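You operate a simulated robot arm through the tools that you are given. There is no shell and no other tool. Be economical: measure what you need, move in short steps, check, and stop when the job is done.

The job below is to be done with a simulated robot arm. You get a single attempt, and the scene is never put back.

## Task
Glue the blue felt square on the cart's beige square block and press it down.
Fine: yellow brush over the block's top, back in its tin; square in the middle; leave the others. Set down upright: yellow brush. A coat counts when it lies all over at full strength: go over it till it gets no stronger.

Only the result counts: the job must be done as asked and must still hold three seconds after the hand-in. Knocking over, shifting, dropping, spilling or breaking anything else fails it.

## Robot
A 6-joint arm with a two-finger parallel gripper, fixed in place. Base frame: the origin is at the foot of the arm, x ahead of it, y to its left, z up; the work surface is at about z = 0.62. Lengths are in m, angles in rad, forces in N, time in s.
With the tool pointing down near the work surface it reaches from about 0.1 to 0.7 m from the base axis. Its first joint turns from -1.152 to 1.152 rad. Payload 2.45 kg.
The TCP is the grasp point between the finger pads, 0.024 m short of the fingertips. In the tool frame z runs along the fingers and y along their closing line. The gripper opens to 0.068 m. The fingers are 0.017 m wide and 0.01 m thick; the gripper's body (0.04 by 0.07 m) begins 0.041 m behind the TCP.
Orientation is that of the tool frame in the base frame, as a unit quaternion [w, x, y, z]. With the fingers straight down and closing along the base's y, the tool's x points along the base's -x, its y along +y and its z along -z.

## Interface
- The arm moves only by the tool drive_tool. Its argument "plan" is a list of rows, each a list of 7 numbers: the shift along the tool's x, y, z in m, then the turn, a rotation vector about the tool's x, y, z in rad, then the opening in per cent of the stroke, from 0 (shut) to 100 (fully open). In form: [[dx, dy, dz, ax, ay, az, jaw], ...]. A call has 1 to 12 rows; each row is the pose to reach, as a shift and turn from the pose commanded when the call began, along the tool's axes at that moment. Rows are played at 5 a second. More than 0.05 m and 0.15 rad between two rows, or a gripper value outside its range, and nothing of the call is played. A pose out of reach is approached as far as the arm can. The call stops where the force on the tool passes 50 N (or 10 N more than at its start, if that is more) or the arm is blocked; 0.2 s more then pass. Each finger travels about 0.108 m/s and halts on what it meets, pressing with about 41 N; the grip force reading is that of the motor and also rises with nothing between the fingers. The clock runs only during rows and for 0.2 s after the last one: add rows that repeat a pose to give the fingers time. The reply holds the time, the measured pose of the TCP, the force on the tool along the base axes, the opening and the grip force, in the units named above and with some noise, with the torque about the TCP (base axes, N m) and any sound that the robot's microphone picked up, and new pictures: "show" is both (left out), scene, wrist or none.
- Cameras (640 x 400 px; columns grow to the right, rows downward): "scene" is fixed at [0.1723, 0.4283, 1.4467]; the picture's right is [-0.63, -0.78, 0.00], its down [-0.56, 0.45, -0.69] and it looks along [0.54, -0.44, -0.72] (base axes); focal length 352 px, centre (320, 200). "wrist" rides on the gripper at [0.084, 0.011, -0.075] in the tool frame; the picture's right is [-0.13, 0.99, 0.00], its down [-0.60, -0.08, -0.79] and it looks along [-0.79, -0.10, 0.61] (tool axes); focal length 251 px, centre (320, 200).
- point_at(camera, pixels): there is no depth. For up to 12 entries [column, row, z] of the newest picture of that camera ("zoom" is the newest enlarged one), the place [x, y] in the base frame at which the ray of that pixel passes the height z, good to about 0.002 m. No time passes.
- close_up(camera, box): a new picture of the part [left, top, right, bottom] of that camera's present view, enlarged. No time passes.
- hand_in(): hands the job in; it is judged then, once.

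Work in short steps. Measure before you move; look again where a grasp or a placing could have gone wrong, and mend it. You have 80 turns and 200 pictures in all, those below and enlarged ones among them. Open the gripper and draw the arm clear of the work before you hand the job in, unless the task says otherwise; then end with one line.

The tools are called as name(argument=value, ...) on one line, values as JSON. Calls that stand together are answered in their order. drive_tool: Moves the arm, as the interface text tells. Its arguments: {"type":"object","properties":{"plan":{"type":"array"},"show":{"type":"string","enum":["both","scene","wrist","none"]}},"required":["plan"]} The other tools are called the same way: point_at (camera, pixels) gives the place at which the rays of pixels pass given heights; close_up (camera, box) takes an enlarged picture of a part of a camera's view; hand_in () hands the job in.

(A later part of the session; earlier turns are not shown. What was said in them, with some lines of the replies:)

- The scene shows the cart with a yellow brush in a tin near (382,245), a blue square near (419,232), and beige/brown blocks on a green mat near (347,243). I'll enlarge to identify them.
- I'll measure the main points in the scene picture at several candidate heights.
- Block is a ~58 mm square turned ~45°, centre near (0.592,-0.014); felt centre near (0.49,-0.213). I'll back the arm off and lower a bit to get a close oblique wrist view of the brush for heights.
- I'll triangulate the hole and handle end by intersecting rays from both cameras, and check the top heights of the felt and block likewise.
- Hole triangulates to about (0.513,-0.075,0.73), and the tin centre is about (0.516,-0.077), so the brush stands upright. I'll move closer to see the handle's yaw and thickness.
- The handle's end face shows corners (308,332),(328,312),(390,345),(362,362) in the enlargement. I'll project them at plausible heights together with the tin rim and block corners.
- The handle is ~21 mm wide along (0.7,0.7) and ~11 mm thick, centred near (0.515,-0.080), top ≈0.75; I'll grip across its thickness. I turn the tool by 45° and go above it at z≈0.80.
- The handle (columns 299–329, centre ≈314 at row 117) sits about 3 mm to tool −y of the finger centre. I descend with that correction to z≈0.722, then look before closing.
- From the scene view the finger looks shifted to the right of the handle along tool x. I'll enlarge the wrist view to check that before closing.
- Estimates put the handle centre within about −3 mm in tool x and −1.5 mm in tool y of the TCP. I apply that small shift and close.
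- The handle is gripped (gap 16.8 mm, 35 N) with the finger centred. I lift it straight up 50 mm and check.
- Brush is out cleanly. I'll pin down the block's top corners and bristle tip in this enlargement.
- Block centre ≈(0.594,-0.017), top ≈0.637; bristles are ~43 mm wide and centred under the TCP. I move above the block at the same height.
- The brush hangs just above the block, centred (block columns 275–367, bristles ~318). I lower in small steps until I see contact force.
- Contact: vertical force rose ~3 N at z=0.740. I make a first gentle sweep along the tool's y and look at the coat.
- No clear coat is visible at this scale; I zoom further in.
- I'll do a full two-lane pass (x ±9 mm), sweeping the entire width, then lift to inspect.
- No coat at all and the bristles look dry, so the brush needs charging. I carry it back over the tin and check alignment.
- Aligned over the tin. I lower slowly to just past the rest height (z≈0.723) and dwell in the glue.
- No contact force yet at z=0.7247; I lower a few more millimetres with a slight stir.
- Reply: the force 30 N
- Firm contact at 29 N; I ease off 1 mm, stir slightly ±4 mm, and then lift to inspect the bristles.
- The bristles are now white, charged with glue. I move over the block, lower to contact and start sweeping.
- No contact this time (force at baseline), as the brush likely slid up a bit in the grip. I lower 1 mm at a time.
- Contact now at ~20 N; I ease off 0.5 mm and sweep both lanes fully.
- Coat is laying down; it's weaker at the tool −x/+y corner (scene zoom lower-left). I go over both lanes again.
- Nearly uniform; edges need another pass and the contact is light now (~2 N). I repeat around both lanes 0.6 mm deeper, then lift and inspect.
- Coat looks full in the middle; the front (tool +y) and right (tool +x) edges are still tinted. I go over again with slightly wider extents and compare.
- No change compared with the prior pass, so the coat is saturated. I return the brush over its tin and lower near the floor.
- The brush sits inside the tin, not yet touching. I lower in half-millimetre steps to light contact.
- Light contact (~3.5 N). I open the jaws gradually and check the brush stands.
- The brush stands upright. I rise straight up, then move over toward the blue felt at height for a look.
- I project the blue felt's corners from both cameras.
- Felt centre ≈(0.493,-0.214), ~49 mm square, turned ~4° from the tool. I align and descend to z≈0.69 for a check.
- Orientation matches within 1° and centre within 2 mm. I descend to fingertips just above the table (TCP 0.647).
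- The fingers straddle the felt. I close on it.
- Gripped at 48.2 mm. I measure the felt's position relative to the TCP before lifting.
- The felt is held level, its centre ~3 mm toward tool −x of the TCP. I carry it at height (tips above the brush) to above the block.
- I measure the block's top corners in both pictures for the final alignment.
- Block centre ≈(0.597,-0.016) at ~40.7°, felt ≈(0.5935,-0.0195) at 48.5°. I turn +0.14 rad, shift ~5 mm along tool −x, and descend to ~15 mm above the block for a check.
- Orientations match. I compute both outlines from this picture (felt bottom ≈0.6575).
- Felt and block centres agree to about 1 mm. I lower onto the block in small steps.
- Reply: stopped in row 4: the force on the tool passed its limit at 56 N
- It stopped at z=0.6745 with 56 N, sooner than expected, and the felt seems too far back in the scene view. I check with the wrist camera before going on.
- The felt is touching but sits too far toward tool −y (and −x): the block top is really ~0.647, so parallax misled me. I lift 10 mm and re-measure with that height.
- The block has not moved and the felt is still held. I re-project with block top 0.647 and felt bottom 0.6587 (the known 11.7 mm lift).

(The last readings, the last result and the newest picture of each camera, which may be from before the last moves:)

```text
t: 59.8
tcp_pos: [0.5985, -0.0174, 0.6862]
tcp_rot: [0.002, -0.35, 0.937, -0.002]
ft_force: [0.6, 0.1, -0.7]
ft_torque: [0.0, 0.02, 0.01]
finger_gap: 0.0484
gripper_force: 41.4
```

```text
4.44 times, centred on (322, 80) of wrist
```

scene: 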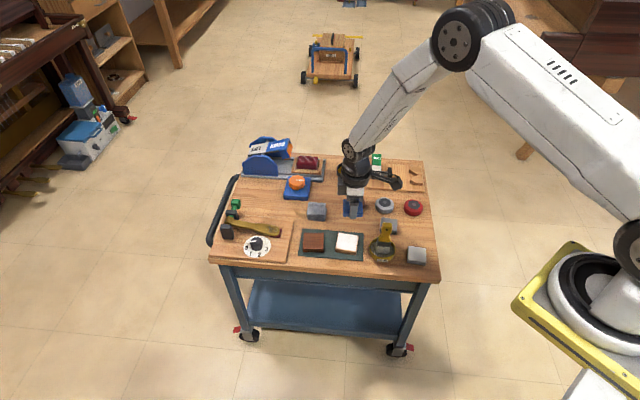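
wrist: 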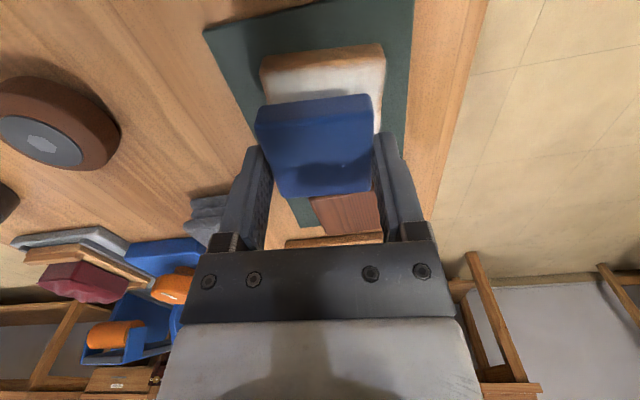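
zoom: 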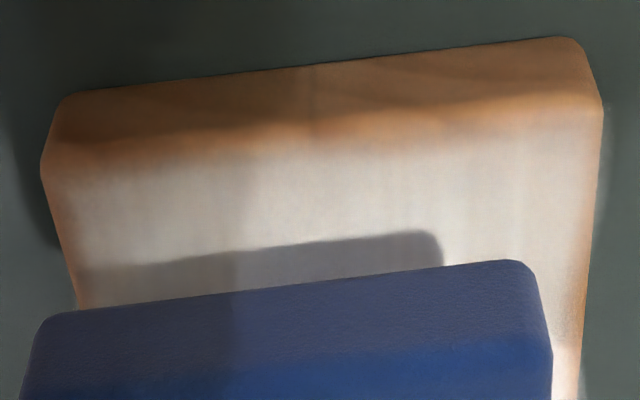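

Estimates say the felt is ~7 mm too far in tool −y and ~2 mm in −x. I shift by that, lower to ~2 mm above contact, where parallax vanishes, and compare directly.

drive_tool(plan=[[0.001, 0.004, 0, 0, 0, 0, 30], [0.002, 0.007, 0, 0, 0, 0, 30], [0.002, 0.007, 0.005, 0, 0, 0, 30], [0.002, 0.007, 0.008, 0, 0, 0, 30], [0.002, 0.007, 0.009, 0, 0, 0, 30], [0.002, 0.007, 0.009, 0, 0, 0, 30]], show="wrist")

close_up(camera="wrist", box=[230, 40, 410, 152])

close_up(camera="scene", box=[322, 226, 370, 256])

```text
t: 61.2
tcp_pos: [0.5925, -0.0128, 0.677]
tcp_rot: [0.002, -0.349, 0.937, -0.001]
ft_force: [0.5, -0.6, -0.1]
ft_torque: [0.0, -0.03, 0.0]
finger_gap: 0.0483
gripper_force: 41.0
```

wrist: 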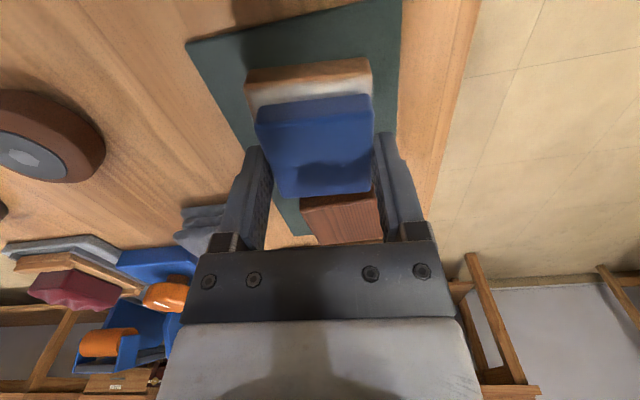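

```text
3.56 times, centred on (320, 96) of wrist
```

zoom: 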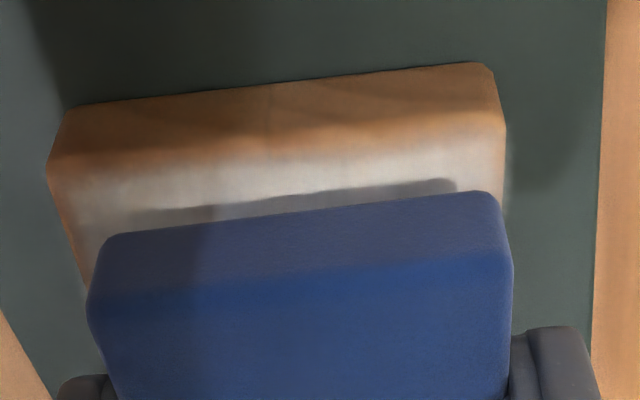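

```text
13.33 times, centred on (346, 241) of scene
```

zoom: 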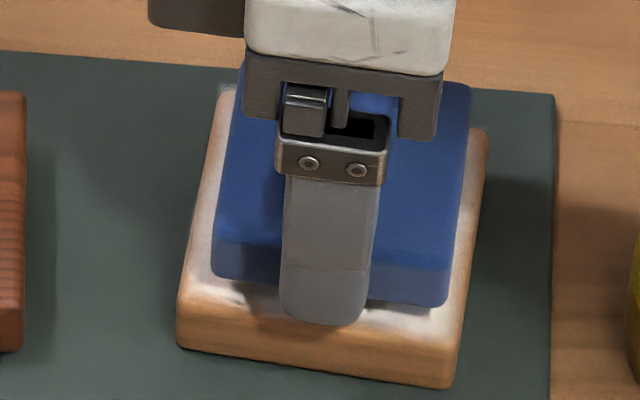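

The torque at the stop (r ≈ (−0.066,−0.061) from TCP) shows it was the wrist camera body touching the brush handle, not the felt on the block; so the block top is ~0.637 as first measured. I lift straight up and check the brush.

drive_tool(plan=[[0, 0, -0.03, 0, 0, 0, 30], [0, 0, -0.06, 0, 0, 0, 30], [0, 0, -0.1, 0, 0, 0, 30], [0, 0, -0.13, 0, 0, 0, 30], [0, 0, -0.13, 0, 0, 0, 30]], show="scene")

close_up(camera="scene", box=[322, 205, 434, 265])

```text
t: 62.4
tcp_pos: [0.5933, -0.0128, 0.8068]
tcp_rot: [0.002, -0.349, 0.937, -0.001]
ft_force: [-0.3, 1.1, -0.1]
ft_torque: [-0.01, 0.03, 0.0]
finger_gap: 0.0484
gripper_force: 40.9
```

scene: 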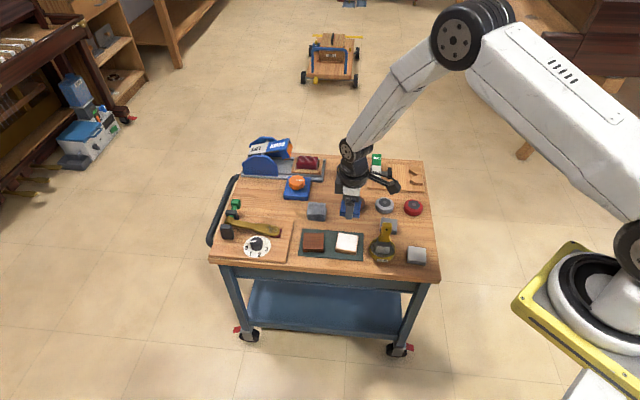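

```text
5.71 times, centred on (378, 235) of scene
```

zoom: 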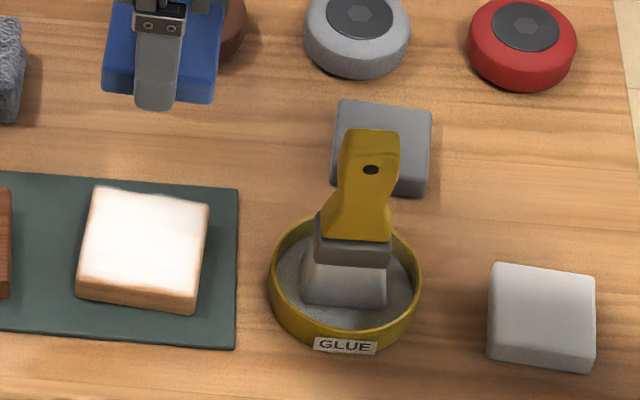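

Brush and block are unharmed and in place. I turn the tool 90° so the camera swings to the cart's open front side.

drive_tool(plan=[[0, 0, 0, 0, 0, 0.14, 30], [0, 0, 0, 0, 0, 0.28, 30], [0, 0, 0, 0, 0, 0.42, 30], [0, 0, 0, 0, 0, 0.56, 30], [0, 0, 0, 0, 0, 0.7, 30], [0, 0, 0, 0, 0, 0.84, 30], [0, 0, 0, 0, 0, 0.98, 30], [0, 0, 0, 0, 0, 1.12, 30], [0, 0, 0, 0, 0, 1.26, 30], [0, 0, 0, 0, 0, 1.4, 30], [0, 0, 0, 0, 0, 1.5, 30], [0, 0, 0, 0, 0, 1.571, 30]])

close_up(camera="wrist", box=[220, 0, 420, 125])

```text
t: 65.0
tcp_pos: [0.5935, -0.0132, 0.8071]
tcp_rot: [0.002, 0.416, 0.909, 0.0]
ft_force: [-0.2, 0.2, -0.3]
ft_torque: [-0.02, 0.01, 0.0]
finger_gap: 0.0481
gripper_force: 40.7
```

scene: 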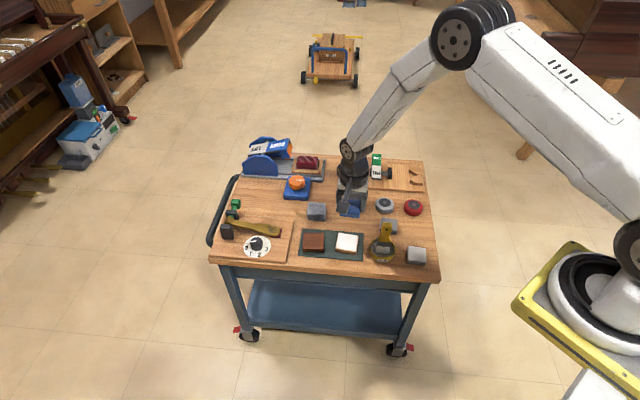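
wrist: 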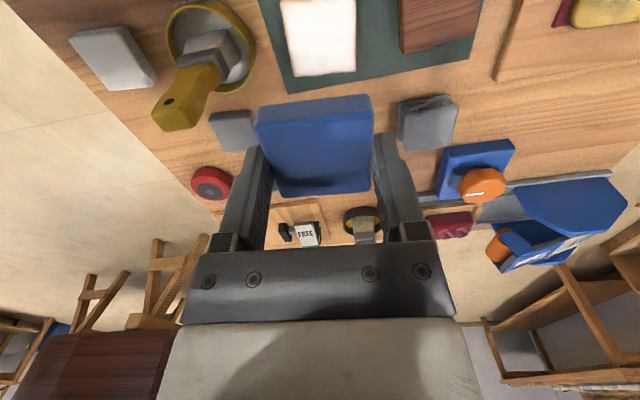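

```text
3.20 times, centred on (320, 62) of wrist
```

zoom: 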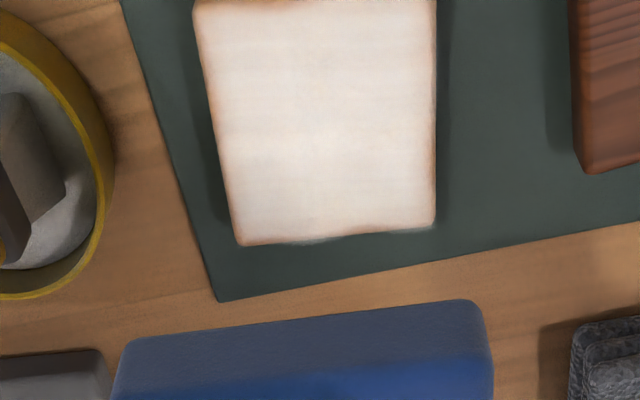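

I re-measure block and felt corners in this view (block top 0.637, felt top ≈0.791).

point_at(camera="zoom", pixels=[[196, 6, 0.637], [437, 2, 0.637], [435, 228, 0.637], [238, 246, 0.637]])

point_at(camera="wrist", pixels=[[255.7, 127, 0.7914], [282.7, 197.6, 0.7914], [369.4, 192, 0.7914], [373.6, 114, 0.7914]])

```text
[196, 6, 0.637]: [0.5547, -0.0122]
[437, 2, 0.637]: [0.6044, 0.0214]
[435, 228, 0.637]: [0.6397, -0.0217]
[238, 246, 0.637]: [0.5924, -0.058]
```

```text
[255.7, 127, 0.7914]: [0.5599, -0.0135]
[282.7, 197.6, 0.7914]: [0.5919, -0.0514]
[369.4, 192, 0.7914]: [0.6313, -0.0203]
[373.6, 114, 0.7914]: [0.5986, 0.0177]
```

Only ~2 mm shift needed and angles match. I descend to ~7 mm above the block and re-check.

drive_tool(plan=[[-0.0012, 0.0014, 0.03, 0, 0, 0, 30], [-0.0012, 0.0014, 0.065, 0, 0, 0, 30], [-0.0012, 0.0014, 0.1, 0, 0, 0, 30], [-0.0012, 0.0014, 0.125, 0, 0, 0, 30], [-0.0012, 0.0014, 0.135, 0, 0, 0, 30], [-0.0012, 0.0014, 0.135, 0, 0, 0, 30]], show="wrist")

close_up(camera="wrist", box=[230, 40, 410, 152])

close_up(camera="scene", box=[322, 226, 370, 256])

```text
t: 66.4
tcp_pos: [0.5963, -0.0146, 0.6716]
tcp_rot: [0.002, 0.417, 0.909, 0.001]
ft_force: [0.4, 0.1, 0.4]
ft_torque: [0.01, 0.02, 0.01]
finger_gap: 0.048
gripper_force: 40.8
```

wrist: 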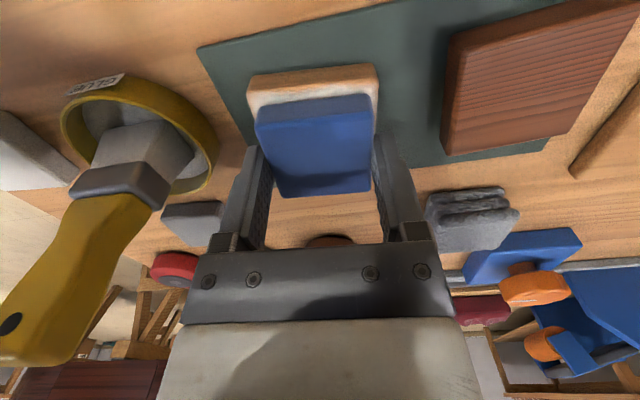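

```text
3.56 times, centred on (320, 96) of wrist
```

zoom: 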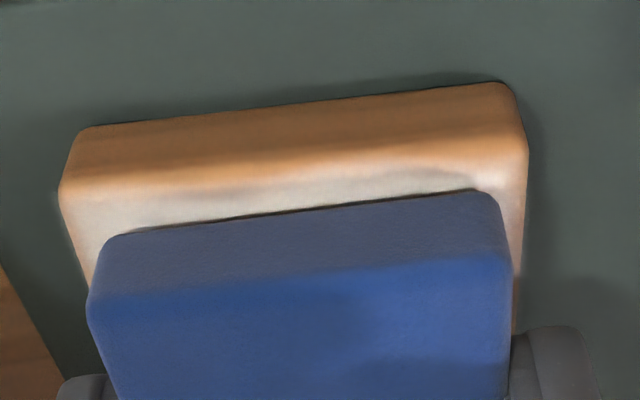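

```text
13.33 times, centred on (346, 241) of scene
```

zoom: 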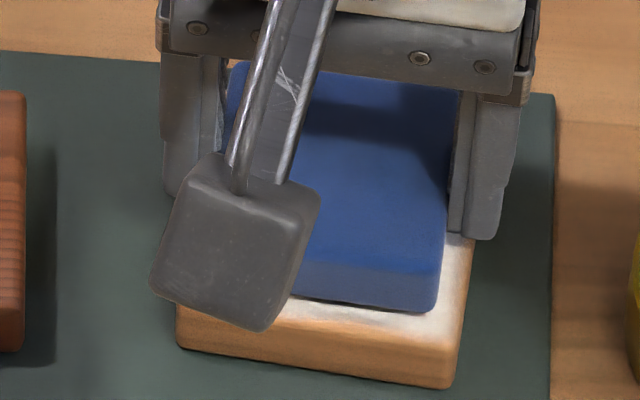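

The felt is centred (29 vs 28 px side margins in the wrist enlargement). I lower slowly to contact.

drive_tool(plan=[[0, 0, 0.002, 0, 0, 0, 30], [0, 0, 0.004, 0, 0, 0, 30], [0, 0, 0.005, 0, 0, 0, 30], [0, 0, 0.005, 0, 0, 0, 30]], show="wrist")

close_up(camera="wrist", box=[230, 40, 410, 152])

close_up(camera="scene", box=[322, 226, 370, 256])

```text
t: 67.4
tcp_pos: [0.5956, -0.0145, 0.6678]
tcp_rot: [0.003, 0.416, 0.909, 0.0]
ft_force: [-6.1, -1.6, 28.3]
ft_torque: [0.02, 0.41, -0.01]
finger_gap: 0.0484
gripper_force: 40.7
```

wrist: 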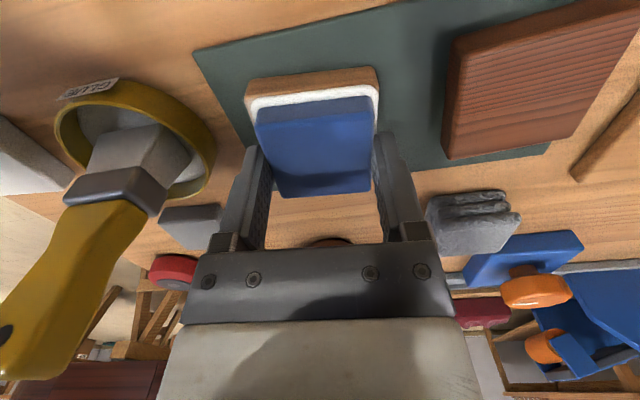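

```text
3.56 times, centred on (320, 96) of wrist
```

zoom: 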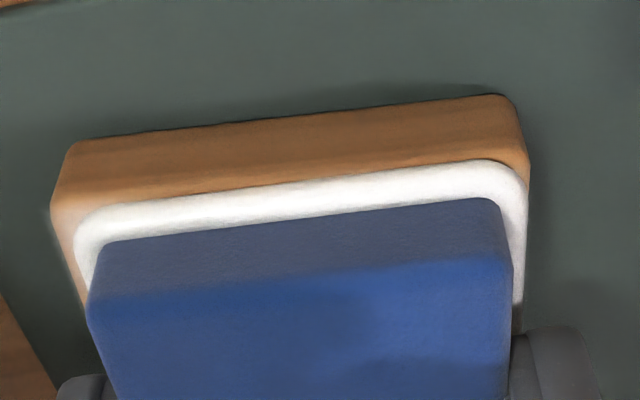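

```text
13.33 times, centred on (346, 241) of scene
```

zoom: 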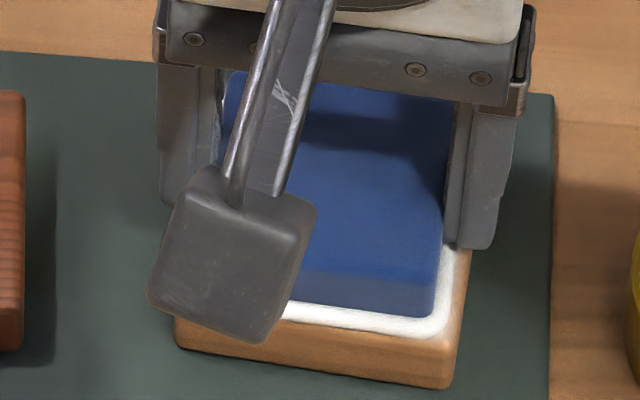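

Contact at 28 N and a white glue bead shows all around the felt. I release slowly, then rise.

drive_tool(plan=[[0, 0, 0, 0, 0, 0, 30], [0, 0, -0.001, 0, 0, 0, 73], [0, 0, -0.001, 0, 0, 0, 80], [0, 0, -0.001, 0, 0, 0, 100], [0, 0, -0.001, 0, 0, 0, 100], [0, 0, -0.02, 0, 0, 0, 100], [0, 0, -0.05, 0, 0, 0, 100], [0, 0, -0.05, 0, 0, 0, 100]], show="wrist")

close_up(camera="wrist", box=[230, 40, 410, 152])

close_up(camera="scene", box=[322, 226, 370, 256])

```text
t: 69.2
tcp_pos: [0.5946, -0.0133, 0.7178]
tcp_rot: [0.002, 0.415, 0.91, 0.001]
ft_force: [0.2, -0.3, -0.1]
ft_torque: [-0.01, 0.05, 0.0]
finger_gap: 0.0679
gripper_force: 0.1
```

wrist: 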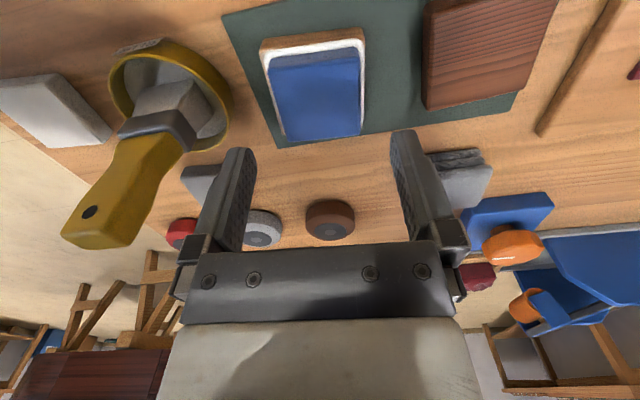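

```text
3.56 times, centred on (320, 96) of wrist
```

zoom: 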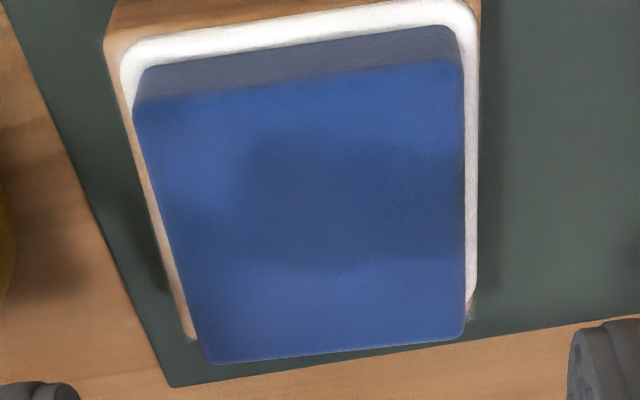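

```text
13.33 times, centred on (346, 241) of scene
```

zoom: 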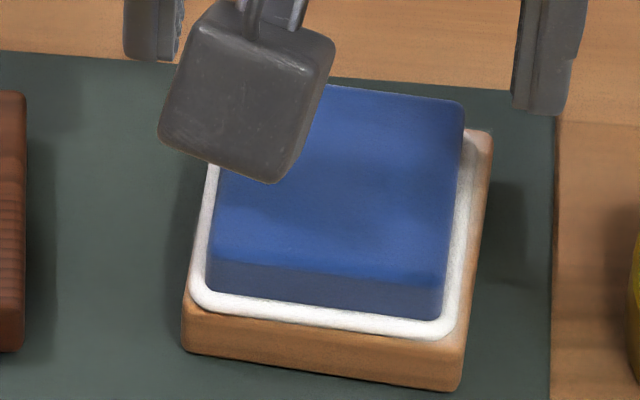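

The felt sits on the block with bead around. I check centring numerically: felt top at ~0.650, block top at 0.637.

close_up(camera="wrist", box=[240, 20, 390, 150])

point_at(camera="scene", pixels=[[337.7, 247.7, 0.638], [355.4, 249.8, 0.638], [357.0, 233.9, 0.65], [355.5, 247.3, 0.65], [338.0, 245.0, 0.65], [336.0, 249.0, 0.637], [356.6, 251.6, 0.637], [358.7, 235.9, 0.637]])

```text
3.08 times, centred on (315, 85) of wrist
```

zoom: 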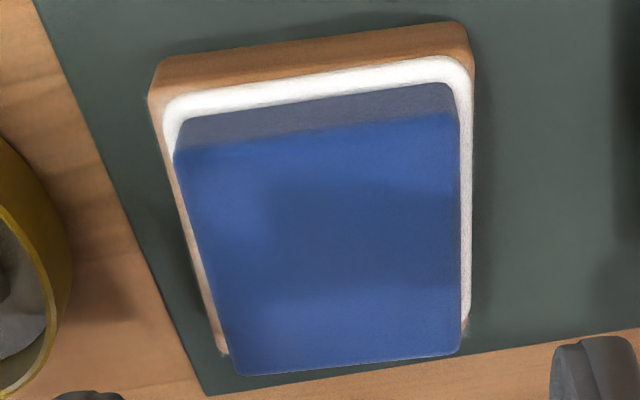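

```text
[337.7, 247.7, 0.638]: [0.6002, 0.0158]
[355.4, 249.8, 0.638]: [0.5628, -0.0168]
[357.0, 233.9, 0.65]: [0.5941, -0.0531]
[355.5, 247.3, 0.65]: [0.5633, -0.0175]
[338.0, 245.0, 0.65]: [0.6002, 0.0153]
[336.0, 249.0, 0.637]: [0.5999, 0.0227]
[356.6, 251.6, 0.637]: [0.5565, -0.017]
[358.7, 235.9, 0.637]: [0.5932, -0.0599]
```

Felt centre (0.597,-0.019) agrees with block centre (0.5966,-0.0186) within 1 mm. Now I shut the jaws and press down on the middle.

drive_tool(plan=[[-0.0049, -0.0016, 0, 0, 0, 0, 50], [-0.0049, -0.0016, 0, 0, 0, 0, 0], [-0.0049, -0.0016, 0, 0, 0, 0, 0], [-0.0049, -0.0016, 0.02, 0, 0, 0, 0], [-0.0049, -0.0016, 0.035, 0, 0, 0, 0], [-0.0049, -0.0016, 0.039, 0, 0, 0, 0], [-0.0049, -0.0016, 0.039, 0, 0, 0, 0]], show="wrist")

```text
t: 70.7
tcp_pos: [0.5972, -0.0181, 0.6821]
tcp_rot: [0.0, 0.416, 0.909, -0.001]
ft_force: [-9.9, 1.9, 19.7]
ft_torque: [0.01, 0.26, 0.03]
finger_gap: 0.0
gripper_force: 23.7
stopped in row 7: the force on the tool passed its limit at 56 N (the readings are from after the stop); the commanded pose is now the measured one
```

wrist: 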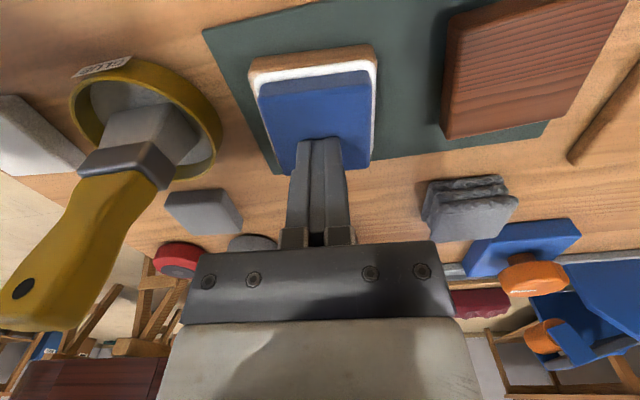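

Touched at 0.682 with a 56 N peak. I hold a steady press of ~30 N for a couple of seconds.

drive_tool(plan=[[0, 0, 0.0003, 0, 0, 0, 0], [0, 0, 0.0006, 0, 0, 0, 0], [0, 0, 0.0006, 0, 0, 0, 0], [0, 0, 0.0006, 0, 0, 0, 0], [0, 0, 0.0006, 0, 0, 0, 0], [0, 0, 0.0006, 0, 0, 0, 0], [0, 0, 0.0006, 0, 0, 0, 0], [0, 0, 0.0006, 0, 0, 0, 0], [0, 0, 0.0006, 0, 0, 0, 0], [0, 0, 0.0006, 0, 0, 0, 0]], show="none")

```text
t: 72.9
tcp_pos: [0.5988, -0.0159, 0.6809]
tcp_rot: [0.002, 0.415, 0.91, 0.0]
ft_force: [-7.6, -0.6, 35.8]
ft_torque: [0.04, 0.22, 0.01]
finger_gap: 0.0
gripper_force: 23.5
```

Held at ~36 N for 2 s. I release straight up and draw the arm clear toward the base side, high above the brush.

drive_tool(plan=[[0, 0, -0.003, 0, 0, 0, 0], [0, 0, -0.03, 0, 0, 0, 0], [0, 0, -0.07, 0, 0, 0, 0], [0, 0, -0.11, 0, 0, 0, 50], [0, 0, -0.15, 0, 0, 0, 100], [0.03, -0.02, -0.18, 0, 0, 0, 100], [0.06, -0.04, -0.2, 0, 0, 0, 100], [0.09, -0.07, -0.2, 0, 0, 0, 100], [0.12, -0.1, -0.2, 0, 0, 0, 100], [0.12, -0.1, -0.2, 0, 0, 0, 100]])

close_up(camera="scene", box=[310, 205, 406, 265])

close_up(camera="scene", box=[322, 226, 370, 256])

```text
t: 75.1
tcp_pos: [0.4453, 0.0083, 0.8807]
tcp_rot: [0.0, 0.416, 0.909, -0.001]
ft_force: [0.3, -0.2, -0.2]
ft_torque: [0.03, 0.01, 0.0]
finger_gap: 0.068
gripper_force: 0.1
```

scene: 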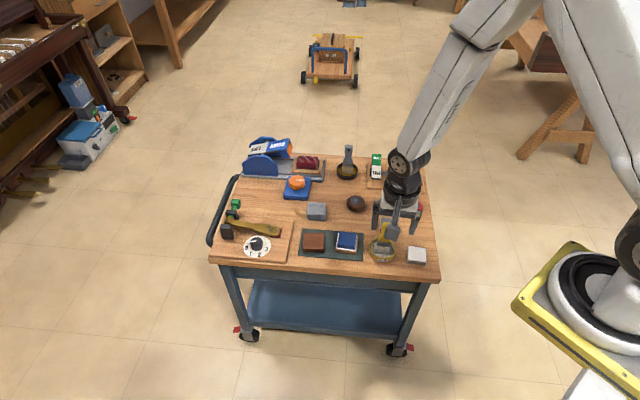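
wrist: 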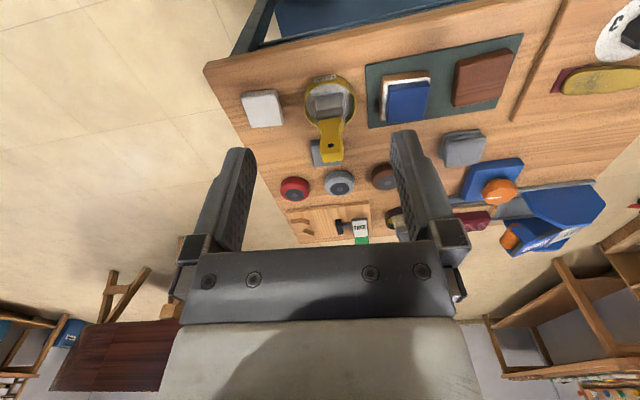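

```text
6.67 times, centred on (358, 235) of scene
```

zoom: 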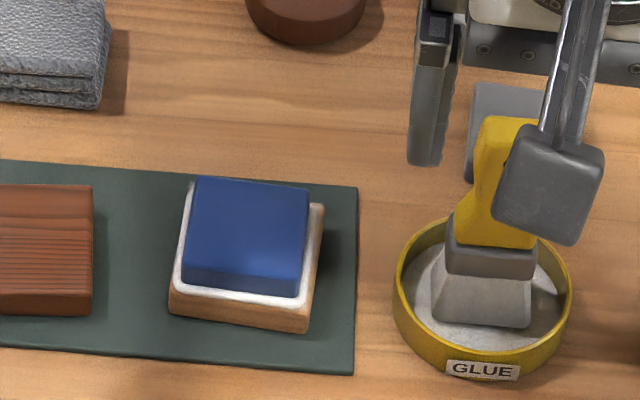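

```text
13.33 times, centred on (346, 241) of scene
```

zoom: 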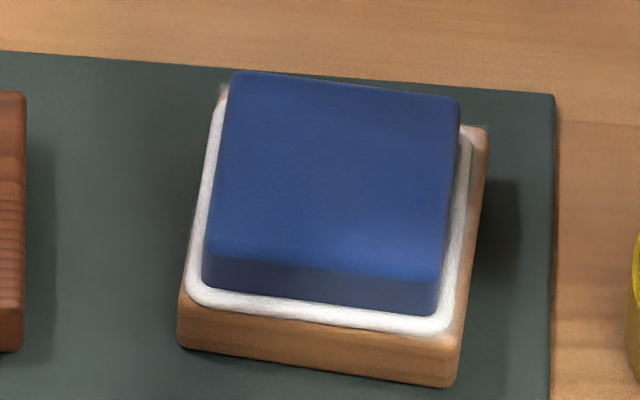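

The felt lies flat and glued; I verify centring with the now better-known heights (felt top ≈0.657).

point_at(camera="zoom", pixels=[[235, 74, 0.657], [460, 100, 0.657], [440, 278, 0.657], [206, 252, 0.657], [204, 283, 0.639], [436, 314, 0.639], [489, 130, 0.639], [461, 345, 0.639], [181, 306, 0.639]])

close_up(camera="wrist", box=[360, 55, 456, 135])

```text
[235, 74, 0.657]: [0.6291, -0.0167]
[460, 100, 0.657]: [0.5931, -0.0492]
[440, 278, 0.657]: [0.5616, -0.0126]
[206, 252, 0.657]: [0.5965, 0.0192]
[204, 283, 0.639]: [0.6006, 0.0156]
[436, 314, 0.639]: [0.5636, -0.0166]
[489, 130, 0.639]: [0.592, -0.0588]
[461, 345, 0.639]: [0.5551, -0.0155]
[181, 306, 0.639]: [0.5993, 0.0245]
```

```text
5.00 times, centred on (408, 95) of wrist
```

zoom: 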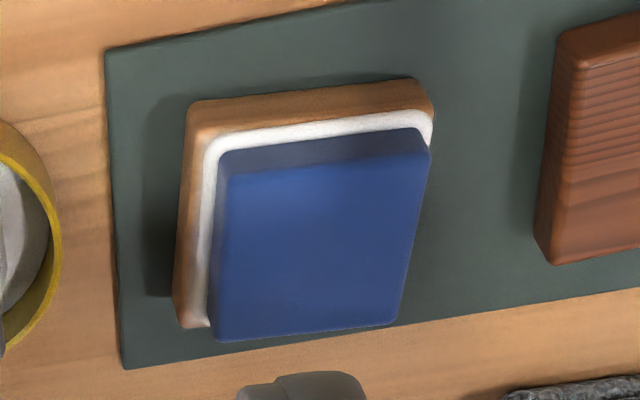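

Estimates put the felt within 1–3 mm of the middle. The brush stands upright in its tin, nothing else has moved, and the gripper is open and clear, so I hand in.

hand_in()

```text
The job is handed in.
```

I glued the blue felt square onto the beige block, about 1–3 mm off centre by my measurements, and pressed it down at about 36 N for 2 s. The yellow brush is back upright in its tin; while I was placing the felt, the camera on the gripper bumped its handle (about 56 N), but it stayed standing.
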